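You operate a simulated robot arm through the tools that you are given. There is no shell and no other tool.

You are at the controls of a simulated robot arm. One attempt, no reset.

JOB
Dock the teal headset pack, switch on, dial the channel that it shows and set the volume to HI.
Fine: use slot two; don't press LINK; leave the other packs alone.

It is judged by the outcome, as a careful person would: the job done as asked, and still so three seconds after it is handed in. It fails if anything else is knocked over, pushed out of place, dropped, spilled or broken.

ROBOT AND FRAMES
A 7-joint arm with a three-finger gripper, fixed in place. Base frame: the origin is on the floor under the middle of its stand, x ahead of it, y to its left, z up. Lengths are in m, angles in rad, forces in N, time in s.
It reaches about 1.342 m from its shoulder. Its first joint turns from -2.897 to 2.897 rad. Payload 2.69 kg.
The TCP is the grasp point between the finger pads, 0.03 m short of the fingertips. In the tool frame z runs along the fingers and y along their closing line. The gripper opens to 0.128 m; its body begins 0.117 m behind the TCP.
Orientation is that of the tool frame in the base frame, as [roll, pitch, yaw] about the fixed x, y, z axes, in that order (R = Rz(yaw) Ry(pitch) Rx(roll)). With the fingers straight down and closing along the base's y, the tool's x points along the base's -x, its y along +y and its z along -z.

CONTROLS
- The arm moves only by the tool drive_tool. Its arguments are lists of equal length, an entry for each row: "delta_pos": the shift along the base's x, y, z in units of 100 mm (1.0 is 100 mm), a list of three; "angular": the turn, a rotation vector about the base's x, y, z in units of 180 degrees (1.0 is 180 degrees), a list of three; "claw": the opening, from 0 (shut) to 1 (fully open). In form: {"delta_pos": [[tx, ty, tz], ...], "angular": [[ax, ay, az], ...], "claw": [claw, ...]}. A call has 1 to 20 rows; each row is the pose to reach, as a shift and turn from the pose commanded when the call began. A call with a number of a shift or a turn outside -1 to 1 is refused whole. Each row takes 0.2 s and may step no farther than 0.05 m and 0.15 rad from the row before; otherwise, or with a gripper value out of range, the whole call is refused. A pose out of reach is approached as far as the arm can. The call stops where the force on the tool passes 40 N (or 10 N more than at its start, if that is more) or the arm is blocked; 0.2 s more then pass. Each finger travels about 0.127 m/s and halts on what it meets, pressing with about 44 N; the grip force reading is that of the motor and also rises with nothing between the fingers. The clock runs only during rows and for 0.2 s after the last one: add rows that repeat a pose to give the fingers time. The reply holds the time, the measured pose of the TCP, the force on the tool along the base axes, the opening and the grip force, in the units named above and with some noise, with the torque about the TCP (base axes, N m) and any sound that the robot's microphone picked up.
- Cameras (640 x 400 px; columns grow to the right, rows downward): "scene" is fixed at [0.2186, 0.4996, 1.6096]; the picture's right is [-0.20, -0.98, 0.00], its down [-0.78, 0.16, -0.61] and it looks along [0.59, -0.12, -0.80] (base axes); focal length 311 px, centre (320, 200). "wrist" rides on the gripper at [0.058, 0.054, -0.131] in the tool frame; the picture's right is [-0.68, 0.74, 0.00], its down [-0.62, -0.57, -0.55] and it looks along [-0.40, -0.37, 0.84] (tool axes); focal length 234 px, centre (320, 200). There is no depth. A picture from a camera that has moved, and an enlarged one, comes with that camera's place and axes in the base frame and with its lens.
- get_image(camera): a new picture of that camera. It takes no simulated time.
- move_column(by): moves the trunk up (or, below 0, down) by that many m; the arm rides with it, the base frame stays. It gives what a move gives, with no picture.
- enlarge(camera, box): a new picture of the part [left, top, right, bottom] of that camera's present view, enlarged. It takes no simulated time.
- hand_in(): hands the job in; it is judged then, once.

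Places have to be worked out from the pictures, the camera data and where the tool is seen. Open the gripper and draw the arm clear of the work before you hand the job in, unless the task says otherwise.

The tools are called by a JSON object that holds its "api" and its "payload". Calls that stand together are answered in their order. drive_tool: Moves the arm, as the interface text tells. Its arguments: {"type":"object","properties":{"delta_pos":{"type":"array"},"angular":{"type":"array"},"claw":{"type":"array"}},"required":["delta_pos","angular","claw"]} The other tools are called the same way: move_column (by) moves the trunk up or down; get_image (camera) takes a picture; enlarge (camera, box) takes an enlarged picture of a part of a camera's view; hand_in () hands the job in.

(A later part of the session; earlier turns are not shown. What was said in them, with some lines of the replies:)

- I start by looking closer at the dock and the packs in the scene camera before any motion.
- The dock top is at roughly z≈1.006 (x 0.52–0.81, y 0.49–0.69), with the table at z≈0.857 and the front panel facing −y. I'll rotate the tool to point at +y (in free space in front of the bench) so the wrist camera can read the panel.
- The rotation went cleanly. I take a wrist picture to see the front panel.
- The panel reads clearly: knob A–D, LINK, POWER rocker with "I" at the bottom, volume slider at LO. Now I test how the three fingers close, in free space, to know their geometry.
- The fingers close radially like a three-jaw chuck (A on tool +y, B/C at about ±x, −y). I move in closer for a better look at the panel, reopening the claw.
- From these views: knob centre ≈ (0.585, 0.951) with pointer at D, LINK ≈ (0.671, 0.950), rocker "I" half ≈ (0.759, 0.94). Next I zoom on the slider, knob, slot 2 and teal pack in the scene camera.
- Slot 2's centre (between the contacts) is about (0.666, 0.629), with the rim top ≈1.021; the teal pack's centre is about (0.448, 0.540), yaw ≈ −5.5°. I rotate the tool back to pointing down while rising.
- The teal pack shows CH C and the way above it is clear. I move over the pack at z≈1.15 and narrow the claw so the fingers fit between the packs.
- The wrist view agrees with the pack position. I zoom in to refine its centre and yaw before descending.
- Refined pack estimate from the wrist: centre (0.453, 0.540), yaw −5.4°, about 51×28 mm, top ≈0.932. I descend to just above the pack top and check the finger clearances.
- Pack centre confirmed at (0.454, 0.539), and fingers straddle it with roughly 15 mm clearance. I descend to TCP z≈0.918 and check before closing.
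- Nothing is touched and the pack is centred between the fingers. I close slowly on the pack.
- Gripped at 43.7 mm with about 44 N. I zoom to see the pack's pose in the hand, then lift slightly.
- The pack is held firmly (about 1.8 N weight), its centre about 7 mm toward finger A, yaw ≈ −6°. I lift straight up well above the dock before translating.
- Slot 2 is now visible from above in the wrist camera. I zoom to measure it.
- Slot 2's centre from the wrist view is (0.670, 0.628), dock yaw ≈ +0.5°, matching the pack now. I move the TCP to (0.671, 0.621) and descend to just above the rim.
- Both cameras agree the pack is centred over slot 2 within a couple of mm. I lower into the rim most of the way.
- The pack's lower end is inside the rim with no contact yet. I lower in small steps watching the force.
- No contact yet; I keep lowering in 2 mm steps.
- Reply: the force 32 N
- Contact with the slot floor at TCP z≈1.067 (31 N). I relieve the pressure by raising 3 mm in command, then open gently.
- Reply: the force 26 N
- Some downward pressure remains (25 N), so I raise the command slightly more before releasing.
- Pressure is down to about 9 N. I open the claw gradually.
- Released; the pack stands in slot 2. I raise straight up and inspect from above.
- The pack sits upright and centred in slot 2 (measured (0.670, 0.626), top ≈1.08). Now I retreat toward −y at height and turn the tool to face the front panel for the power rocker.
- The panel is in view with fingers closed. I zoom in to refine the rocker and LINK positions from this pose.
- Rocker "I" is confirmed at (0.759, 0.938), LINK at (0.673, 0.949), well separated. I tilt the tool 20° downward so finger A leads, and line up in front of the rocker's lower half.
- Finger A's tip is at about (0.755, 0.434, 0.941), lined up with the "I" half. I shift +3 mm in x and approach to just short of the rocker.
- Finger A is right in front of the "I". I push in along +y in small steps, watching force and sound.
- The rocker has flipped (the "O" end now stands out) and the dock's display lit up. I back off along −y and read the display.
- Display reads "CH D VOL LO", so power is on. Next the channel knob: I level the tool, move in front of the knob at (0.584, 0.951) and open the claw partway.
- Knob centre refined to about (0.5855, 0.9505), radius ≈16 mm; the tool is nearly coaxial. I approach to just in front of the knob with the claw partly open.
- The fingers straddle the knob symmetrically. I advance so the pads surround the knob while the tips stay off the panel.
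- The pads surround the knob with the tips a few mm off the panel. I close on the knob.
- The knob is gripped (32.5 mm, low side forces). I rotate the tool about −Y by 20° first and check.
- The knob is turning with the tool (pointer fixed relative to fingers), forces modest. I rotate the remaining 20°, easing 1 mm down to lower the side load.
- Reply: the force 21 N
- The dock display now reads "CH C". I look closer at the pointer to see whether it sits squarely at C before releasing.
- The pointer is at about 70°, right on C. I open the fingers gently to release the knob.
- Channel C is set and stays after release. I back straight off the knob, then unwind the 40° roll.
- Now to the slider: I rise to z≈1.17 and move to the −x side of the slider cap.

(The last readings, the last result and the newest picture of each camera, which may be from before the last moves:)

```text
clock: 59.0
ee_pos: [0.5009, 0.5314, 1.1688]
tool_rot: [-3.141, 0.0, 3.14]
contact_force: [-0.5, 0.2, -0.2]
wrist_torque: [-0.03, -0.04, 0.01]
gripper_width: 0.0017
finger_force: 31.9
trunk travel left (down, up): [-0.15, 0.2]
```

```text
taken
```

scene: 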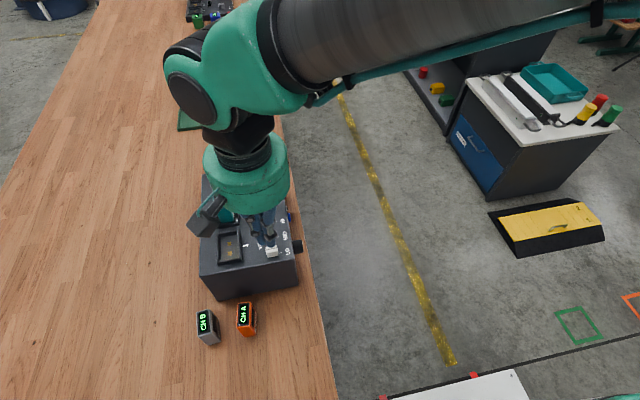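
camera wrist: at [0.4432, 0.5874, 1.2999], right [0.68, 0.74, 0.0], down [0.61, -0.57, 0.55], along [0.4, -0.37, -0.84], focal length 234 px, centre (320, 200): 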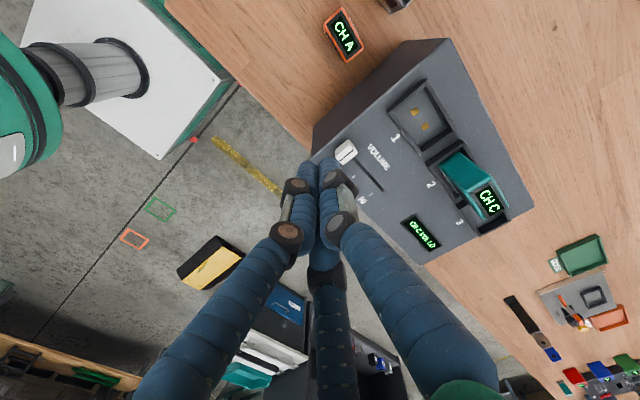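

{"api": "enlarge", "payload": {"camera": "wrist", "box": [300, 120, 400, 210]}}

{"api": "enlarge", "payload": {"camera": "scene", "box": [230, 200, 320, 270]}}

```text
4.44 times, centred on (350, 165) of wrist
camera zoom: at [0.4432, 0.5874, 1.2999], right [0.68, 0.74, 0.0], down [0.61, -0.57, 0.55], along [0.4, -0.37, -0.84], focal length 1041 px, centre (187, 356)
```

zoom: 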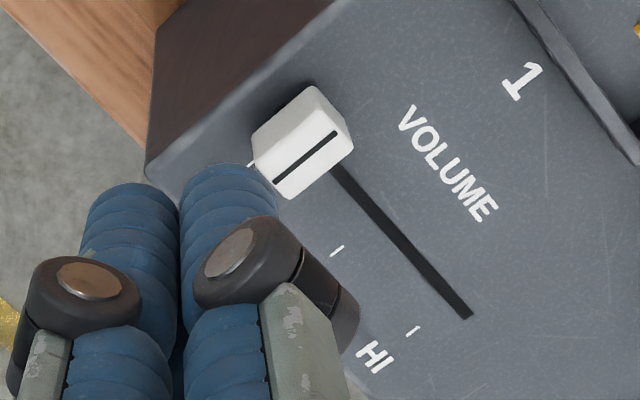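

```text
5.71 times, centred on (275, 235) of scene
camera zoom: at [0.2186, 0.4996, 1.6096], right [-0.2, -0.98, 0.0], down [-0.78, 0.16, -0.61], along [0.59, -0.12, -0.8], focal length 1777 px, centre (577, 0)
```

zoom: 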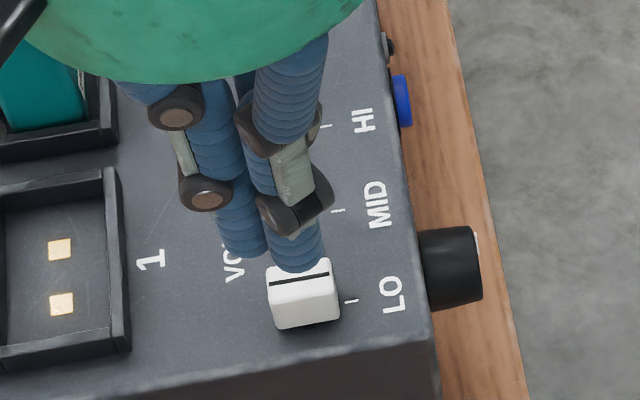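

Slider cap is at x≈0.544 (LO), groove y≈0.535, HI tick x≈0.626, cap near face ≈0.535. I shift to y≈0.54 and descend behind it with closed fingertips just above the dock surface.

{"api": "drive_tool", "payload": {"delta_pos": [[0, 0.08, -0.3], [0, 0.08, -0.6], [0, 0.08, -1.0], [0, 0.08, -1.0]], "angular": [[0, 0, 0], [0, 0, 0], [0, 0, 0], [0, 0, 0]], "claw": [0, 0, 0, 0]}}

{"api": "enlarge", "payload": {"camera": "wrist", "box": [270, 90, 410, 210]}}

{"api": "enlarge", "payload": {"camera": "scene", "box": [230, 200, 320, 270]}}

```text
clock: 60.0
ee_pos: [0.5014, 0.5413, 1.0694]
tool_rot: [3.14, -0.001, -3.142]
contact_force: [1.3, 0.3, -0.6]
wrist_torque: [-0.05, 0.01, -0.01]
gripper_width: 0.002
finger_force: 31.4
trunk travel left (down, up): [-0.15, 0.2]
```

```text
3.33 times, centred on (340, 150) of wrist
camera zoom: at [0.4427, 0.596, 1.1997], right [0.68, 0.74, 0.0], down [0.62, -0.57, 0.55], along [0.4, -0.37, -0.84], focal length 781 px, centre (253, 367)
```

zoom: 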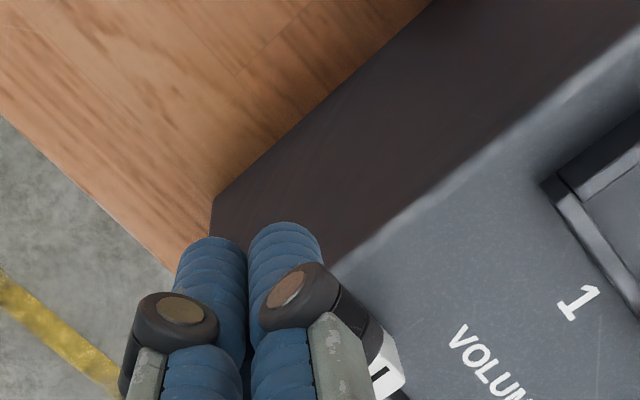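

```text
5.71 times, centred on (275, 235) of scene
camera zoom: at [0.2186, 0.4996, 1.6096], right [-0.2, -0.98, 0.0], down [-0.78, 0.16, -0.61], along [0.59, -0.12, -0.8], focal length 1777 px, centre (577, 0)
```

zoom: 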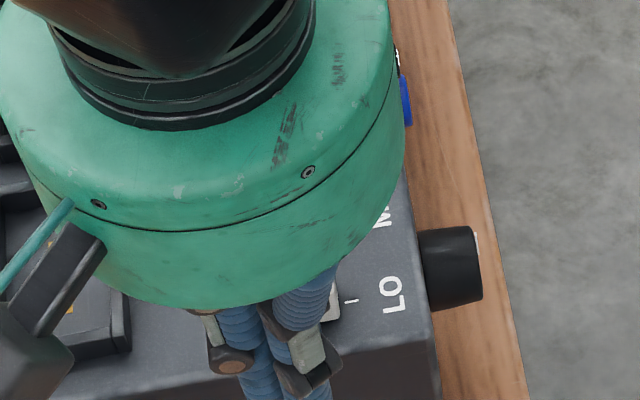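

Fingers are clear of the cap on its −x side. I descend so the tips are just above the dock surface.

{"api": "drive_tool", "payload": {"delta_pos": [[0, 0, -0.1], [0, 0, -0.2], [0, 0, -0.26], [0, 0, -0.26]], "angular": [[0, 0, 0], [0, 0, 0], [0, 0, 0], [0, 0, 0]], "claw": [0, 0, 0, 0]}}

{"api": "get_image", "payload": {"camera": "wrist"}}

{"api": "enlarge", "payload": {"camera": "scene", "box": [180, 150, 320, 280]}}

```text
clock: 61.0
ee_pos: [0.4999, 0.5404, 1.0442]
tool_rot: [-3.141, 0.001, 3.14]
contact_force: [0.0, -0.6, 0.9]
wrist_torque: [0.0, 0.02, -0.04]
gripper_width: 0.0021
finger_force: 30.9
trunk travel left (down, up): [-0.15, 0.2]
```

```text
taken
camera wrist: at [0.4424, 0.5951, 1.1752], right [0.68, 0.74, 0.0], down [0.62, -0.57, 0.55], along [0.4, -0.37, -0.84], focal length 234 px, centre (320, 200)
```

wrist: 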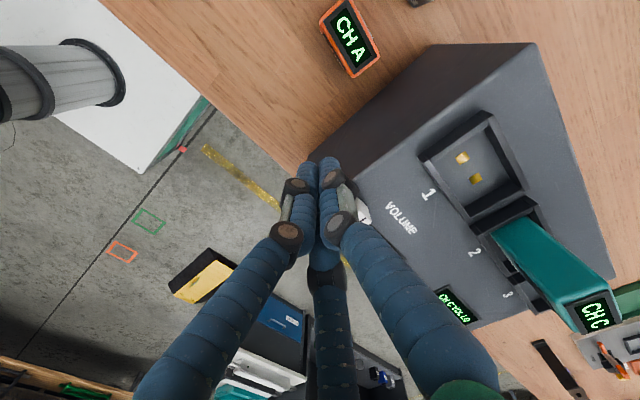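

```text
3.08 times, centred on (250, 215) of scene
camera zoom: at [0.2186, 0.4996, 1.6096], right [-0.2, -0.98, 0.0], down [-0.78, 0.16, -0.61], along [0.59, -0.12, -0.8], focal length 957 px, centre (535, 154)
```

zoom: 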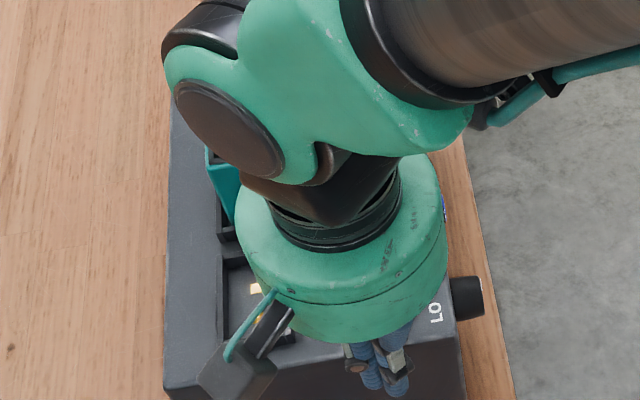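

The wrist view shows the display ("VOL LO") readable from here. I push the cap along +x, first about half way.

{"api": "drive_tool", "payload": {"delta_pos": [[0.1, 0, 0], [0.2, 0, 0], [0.3, 0, 0], [0.4, 0, 0], [0.5, 0, 0], [0.6, 0, 0], [0.6, 0, 0]], "angular": [[0, 0, 0], [0, 0, 0], [0, 0, 0], [0, 0, 0], [0, 0, 0], [0, 0, 0], [0, 0, 0]], "claw": [0, 0, 0, 0, 0, 0, 0]}}

{"api": "get_image", "payload": {"camera": "wrist"}}

{"api": "enlarge", "payload": {"camera": "scene", "box": [180, 150, 320, 280]}}

```text
clock: 62.6
ee_pos: [0.5603, 0.5404, 1.0449]
tool_rot: [3.141, -0.001, 3.14]
contact_force: [-0.1, -0.3, 0.5]
wrist_torque: [0.02, 0.0, 0.01]
gripper_width: 0.002
finger_force: 31.9
trunk travel left (down, up): [-0.15, 0.2]
```

```text
taken
camera wrist: at [0.5023, 0.5957, 1.1753], right [0.68, 0.74, 0.0], down [0.62, -0.57, 0.55], along [0.4, -0.37, -0.84], focal length 234 px, centre (320, 200)
```

wrist: 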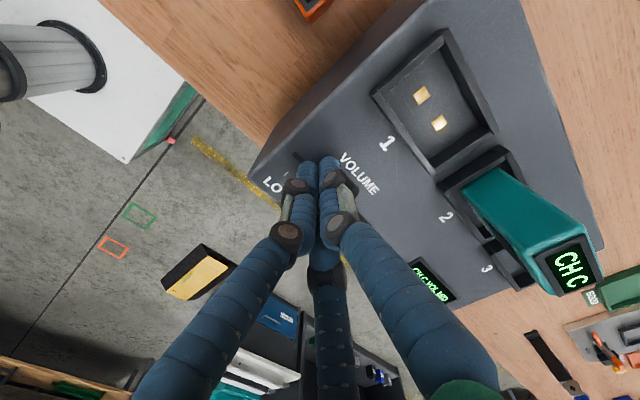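

```text
3.08 times, centred on (250, 215) of scene
camera zoom: at [0.2186, 0.4996, 1.6096], right [-0.2, -0.98, 0.0], down [-0.78, 0.16, -0.61], along [0.59, -0.12, -0.8], focal length 957 px, centre (535, 154)
```

zoom: 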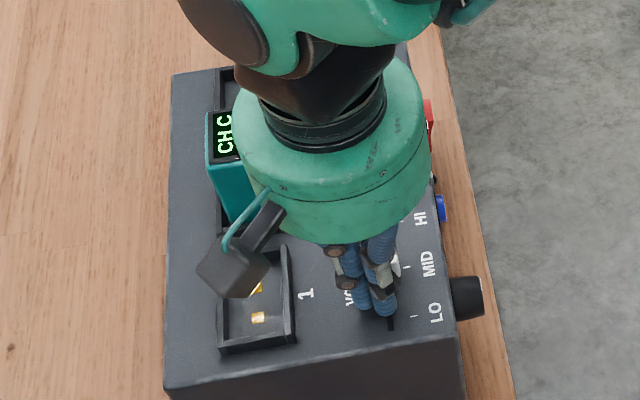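

The display now shows VOL MID, so the slider is following. I push the remaining distance toward HI.

{"api": "drive_tool", "payload": {"delta_pos": [[0.1, 0, 0], [0.2, 0, 0], [0.28, 0, 0], [0.34, 0, 0], [0.34, 0, 0]], "angular": [[0, 0, 0], [0, 0, 0], [0, 0, 0], [0, 0, 0], [0, 0, 0]], "claw": [0, 0, 0, 0, 0]}}

{"api": "get_image", "payload": {"camera": "wrist"}}

{"api": "enlarge", "payload": {"camera": "wrist", "box": [280, 120, 460, 280]}}

{"api": "enlarge", "payload": {"camera": "scene", "box": [180, 150, 320, 280]}}

```text
clock: 63.8
ee_pos: [0.5942, 0.5409, 1.0441]
tool_rot: [3.141, 0.0, 3.14]
contact_force: [-0.2, 0.4, 1.0]
wrist_torque: [0.0, 0.0, 0.01]
gripper_width: 0.0021
finger_force: 31.0
trunk travel left (down, up): [-0.15, 0.2]
```

```text
taken
camera wrist: at [0.5369, 0.5951, 1.1755], right [0.68, 0.74, 0.0], down [0.62, -0.57, 0.55], along [0.4, -0.37, -0.84], focal length 234 px, centre (320, 200)
```

wrist: 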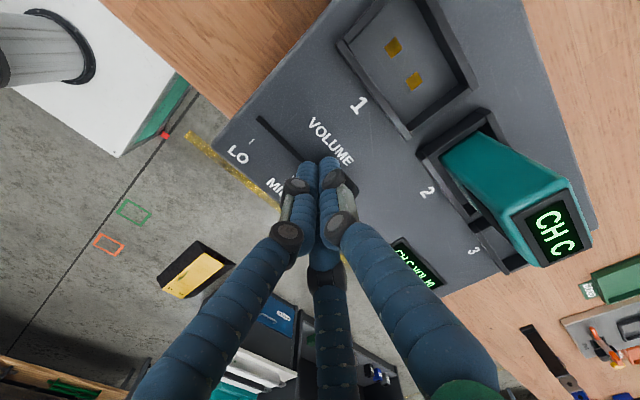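

```text
2.50 times, centred on (370, 200) of wrist
camera zoom: at [0.5369, 0.5951, 1.1755], right [0.68, 0.74, 0.0], down [0.62, -0.57, 0.55], along [0.4, -0.37, -0.84], focal length 585 px, centre (195, 200)
```

zoom: 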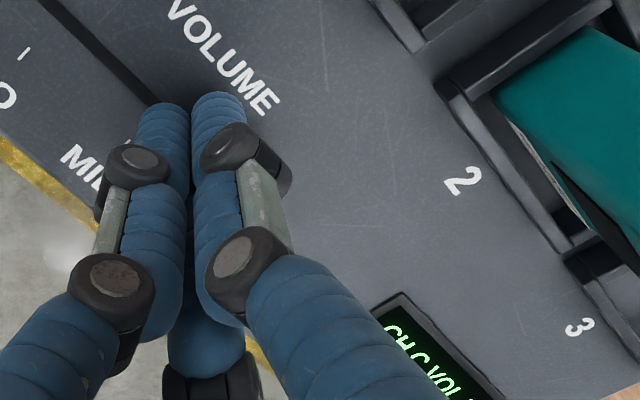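

```text
3.08 times, centred on (250, 215) of scene
camera zoom: at [0.2186, 0.4996, 1.6096], right [-0.2, -0.98, 0.0], down [-0.78, 0.16, -0.61], along [0.59, -0.12, -0.8], focal length 957 px, centre (535, 154)
```

zoom: 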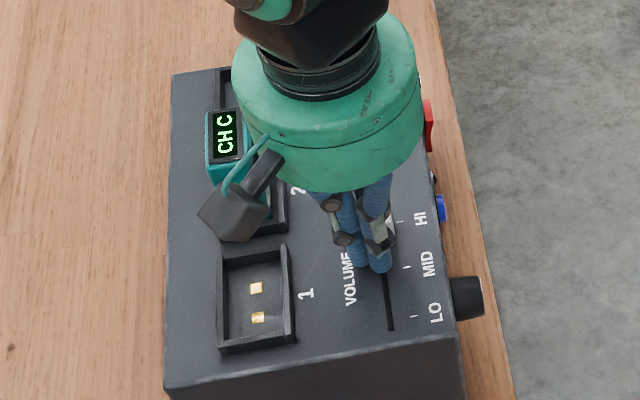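

Slider cap is near HI, no resistance yet, but the display is partly hidden. I nudge another 3 mm and check force and picture.

{"api": "drive_tool", "payload": {"delta_pos": [[0.015, 0, 0], [0.03, 0, 0], [0.03, 0, 0]], "angular": [[0, 0, 0], [0, 0, 0], [0, 0, 0]], "claw": [0, 0, 0]}}

{"api": "enlarge", "payload": {"camera": "scene", "box": [240, 190, 320, 260]}}

{"api": "get_image", "payload": {"camera": "wrist"}}

```text
clock: 64.6
ee_pos: [0.5967, 0.541, 1.045]
tool_rot: [3.141, 0.001, 3.14]
contact_force: [0.0, -1.3, 0.0]
wrist_torque: [0.0, 0.03, -0.02]
gripper_width: 0.0023
finger_force: 31.4
trunk travel left (down, up): [-0.15, 0.2]
```

```text
5.71 times, centred on (280, 225) of scene
camera zoom: at [0.2186, 0.4996, 1.6096], right [-0.2, -0.98, 0.0], down [-0.78, 0.16, -0.61], along [0.59, -0.12, -0.8], focal length 1777 px, centre (549, 57)
```

zoom: 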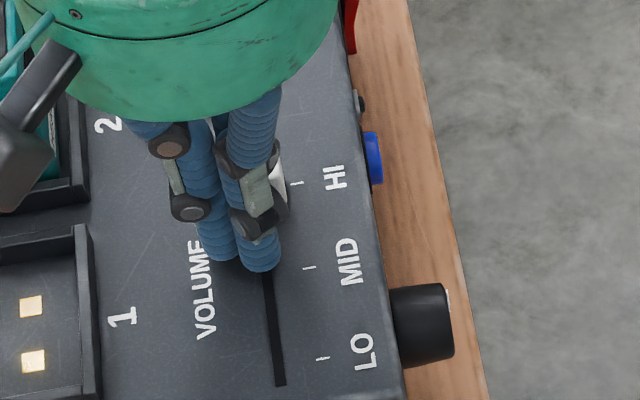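

```text
taken
camera wrist: at [0.5398, 0.5953, 1.1753], right [0.68, 0.74, 0.0], down [0.62, -0.57, 0.55], along [0.4, -0.37, -0.84], focal length 234 px, centre (320, 200)
```

wrist: 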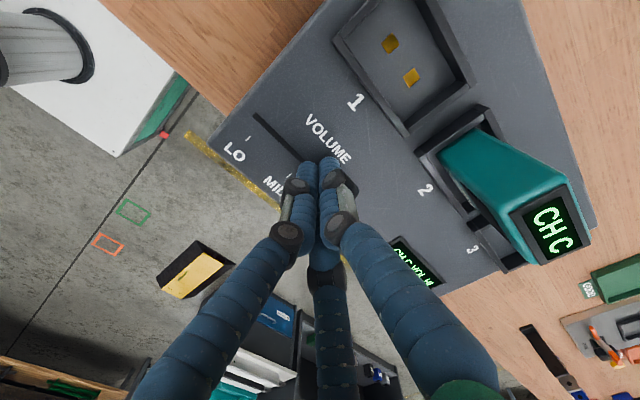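

{"api": "enlarge", "payload": {"camera": "wrist", "box": [370, 220, 460, 300]}}

{"api": "enlarge", "payload": {"camera": "scene", "box": [260, 205, 300, 235]}}

```text
5.00 times, centred on (415, 260) of wrist
camera zoom: at [0.5398, 0.5953, 1.1753], right [0.68, 0.74, 0.0], down [0.62, -0.57, 0.55], along [0.4, -0.37, -0.84], focal length 1171 px, centre (-155, -100)
```

zoom: 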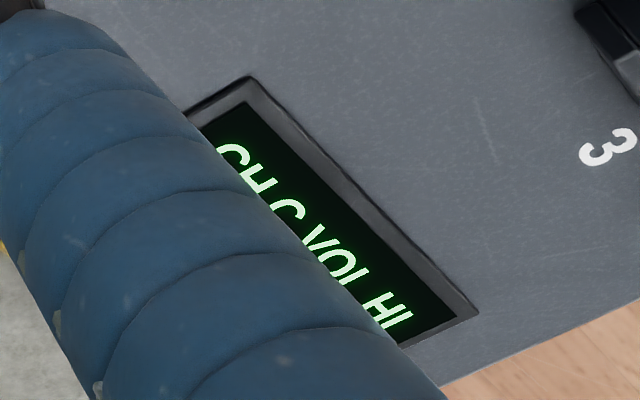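

```text
13.33 times, centred on (280, 220) of scene
camera zoom: at [0.2186, 0.4996, 1.6096], right [-0.2, -0.98, 0.0], down [-0.78, 0.16, -0.61], along [0.59, -0.12, -0.8], focal length 4146 px, centre (853, -67)
```

zoom: 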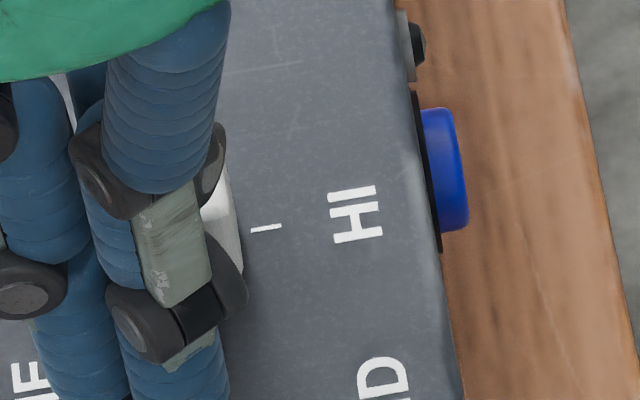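

The display reads "CH C VOL HI". I back off in −x and then rise straight up, clear of everything.

{"api": "drive_tool", "payload": {"delta_pos": [[-0.15, 0, 0], [-0.3, 0, 0], [-0.3, 0, 0.4], [-0.3, 0, 0.8], [-0.3, 0, 1.0], [-0.3, 0, 1.0]], "angular": [[0, 0, 0], [0, 0, 0], [0, 0, 0], [0, 0, 0], [0, 0, 0], [0, 0, 0]], "claw": [0, 0, 0, 0, 0, 0]}}

{"api": "drive_tool", "payload": {"delta_pos": [[-0.1, -0.35, 0.2], [-0.1, -0.7, 0.2], [-0.1, -1.0, 0.2], [-0.1, -1.0, 0.2]], "angular": [[0, 0, 0], [0, 0, 0], [0, 0, 0], [0, 0, 0]], "claw": [0, 0.2, 0.4, 0.6]}}

{"api": "drive_tool", "payload": {"delta_pos": [[0, -0.35, 0], [0, -0.7, 0], [0, -1.0, 0.2], [0, -1.0, 0.2]], "angular": [[0, 0, 0], [0, 0, 0], [0, 0, 0], [0, 0, 0]], "claw": [0.8, 1, 1, 1]}}

{"api": "drive_tool", "payload": {"delta_pos": [[0, -0.35, 0], [0, -0.7, 0.2], [0, -1.0, 0.2], [0, -1.0, 0.2]], "angular": [[0, 0, 0], [0, 0, 0], [0, 0, 0], [0, 0, 0]], "claw": [1, 1, 1, 1]}}

{"api": "get_image", "payload": {"camera": "scene"}}

{"api": "enlarge", "payload": {"camera": "scene", "box": [190, 150, 310, 260]}}

{"api": "get_image", "payload": {"camera": "wrist"}}

```text
clock: 66.0
ee_pos: [0.5654, 0.5403, 1.1423]
tool_rot: [3.14, 0.001, 3.14]
contact_force: [0.9, -0.6, -0.5]
wrist_torque: [-0.01, 0.01, 0.01]
gripper_width: 0.0022
finger_force: 31.2
trunk travel left (down, up): [-0.15, 0.2]
```

```text
clock: 67.0
ee_pos: [0.5562, 0.4384, 1.1633]
tool_rot: [3.142, 0.0, 3.139]
contact_force: [-0.1, 0.0, 0.1]
wrist_torque: [0.03, 0.0, 0.02]
gripper_width: 0.0767
finger_force: 0.1
trunk travel left (down, up): [-0.15, 0.2]
```

```text
clock: 68.0
ee_pos: [0.5565, 0.3389, 1.1865]
tool_rot: [3.14, -0.001, 3.141]
contact_force: [-0.4, -0.1, 0.3]
wrist_torque: [0.01, -0.01, 0.0]
gripper_width: 0.1281
finger_force: 0.1
trunk travel left (down, up): [-0.15, 0.2]
```

```text
clock: 69.0
ee_pos: [0.5556, 0.2393, 1.2037]
tool_rot: [3.14, -0.002, -3.141]
contact_force: [-0.9, -0.4, -0.2]
wrist_torque: [0.05, 0.0, 0.01]
gripper_width: 0.1279
finger_force: 0.1
trunk travel left (down, up): [-0.15, 0.2]
```

```text
taken
```

scene: 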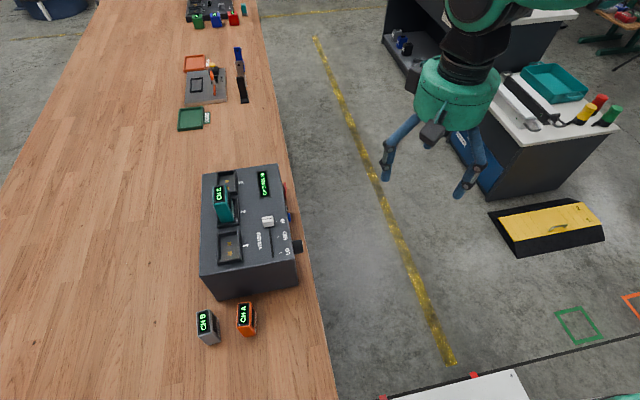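

```text
3.64 times, centred on (250, 205) of scene
camera zoom: at [0.2186, 0.4996, 1.6096], right [-0.2, -0.98, 0.0], down [-0.78, 0.16, -0.61], along [0.59, -0.12, -0.8], focal length 1131 px, centre (574, 182)
```

zoom: 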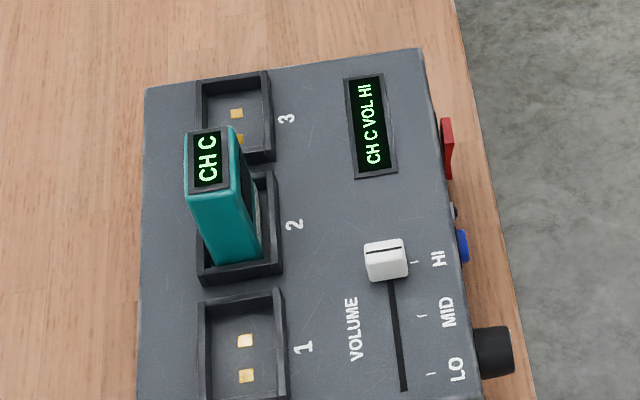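

```text
taken
camera wrist: at [0.4983, 0.2938, 1.3356], right [0.68, 0.74, 0.0], down [0.62, -0.57, 0.55], along [0.4, -0.37, -0.84], focal length 234 px, centre (320, 200)
```

wrist: 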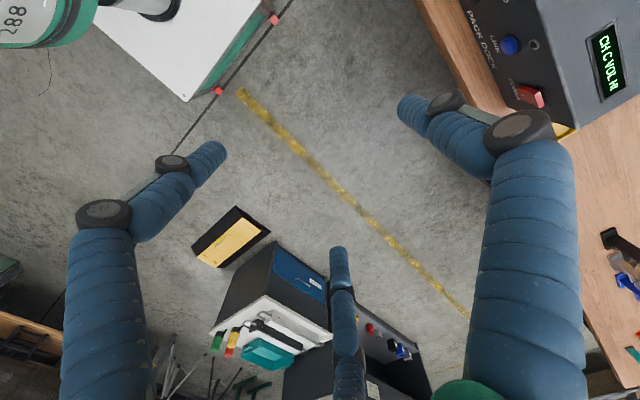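

Display reads "CH C VOL HI", power on, and the other packs are unmoved. I take a last close look at the seated pack and the other packs before handing in.

{"api": "enlarge", "payload": {"camera": "scene", "box": [200, 170, 264, 230]}}

{"api": "enlarge", "payload": {"camera": "scene", "box": [180, 250, 340, 350]}}

{"api": "enlarge", "payload": {"camera": "wrist", "box": [440, 0, 640, 125]}}

```text
6.67 times, centred on (232, 200) of scene
camera zoom: at [0.2186, 0.4996, 1.6096], right [-0.2, -0.98, 0.0], down [-0.78, 0.16, -0.61], along [0.59, -0.12, -0.8], focal length 2073 px, centre (907, 200)
```

zoom: 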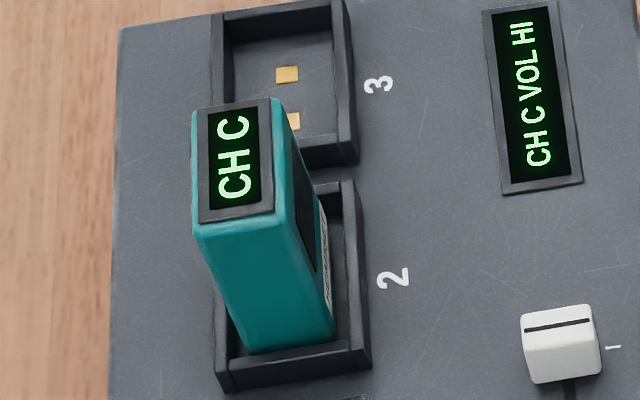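

```text
4.00 times, centred on (260, 300) of scene
camera zoom: at [0.2186, 0.4996, 1.6096], right [-0.2, -0.98, 0.0], down [-0.78, 0.16, -0.61], along [0.59, -0.12, -0.8], focal length 1244 px, centre (560, -200)
```

zoom: 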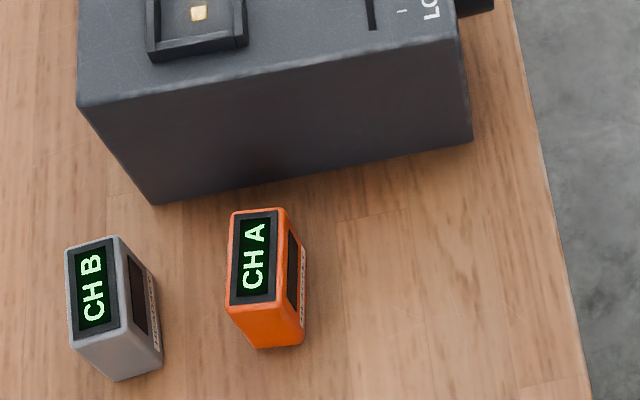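

```text
3.20 times, centred on (540, 62) of wrist
camera zoom: at [0.4983, 0.2938, 1.3356], right [0.68, 0.74, 0.0], down [0.62, -0.57, 0.55], along [0.4, -0.37, -0.84], focal length 749 px, centre (-384, 640)
```

zoom: 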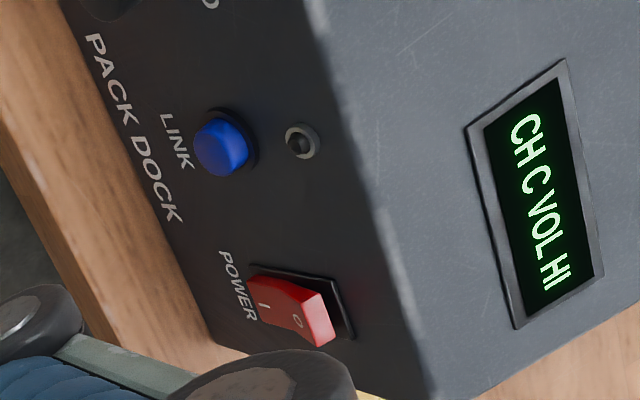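

The pack is seated in slot 2, the power is on (I side in), and the display reads CH C, VOL HI. LINK is untouched, the other packs are in place, and the arm is clear with the gripper open, so I hand in.

{"api": "hand_in", "payload": {}}

```text
The job is handed in.
```

The teal headset pack is docked in slot two, and the dock is switched on. Its display reads "CH C VOL HI", and C is the channel the pack shows.

- **Docking:** the pack stands upright and centred in the slot, and I felt it meet the slot floor before letting go. The dock has no separate "docked" light or message, so this is judged from the camera views and that contact.
- **LINK:** I didn't press it.
- **Other packs:** the orange and grey packs look the same as at the start in the last picture.
- **Arm:** it is clear of the bench, with the gripper open.
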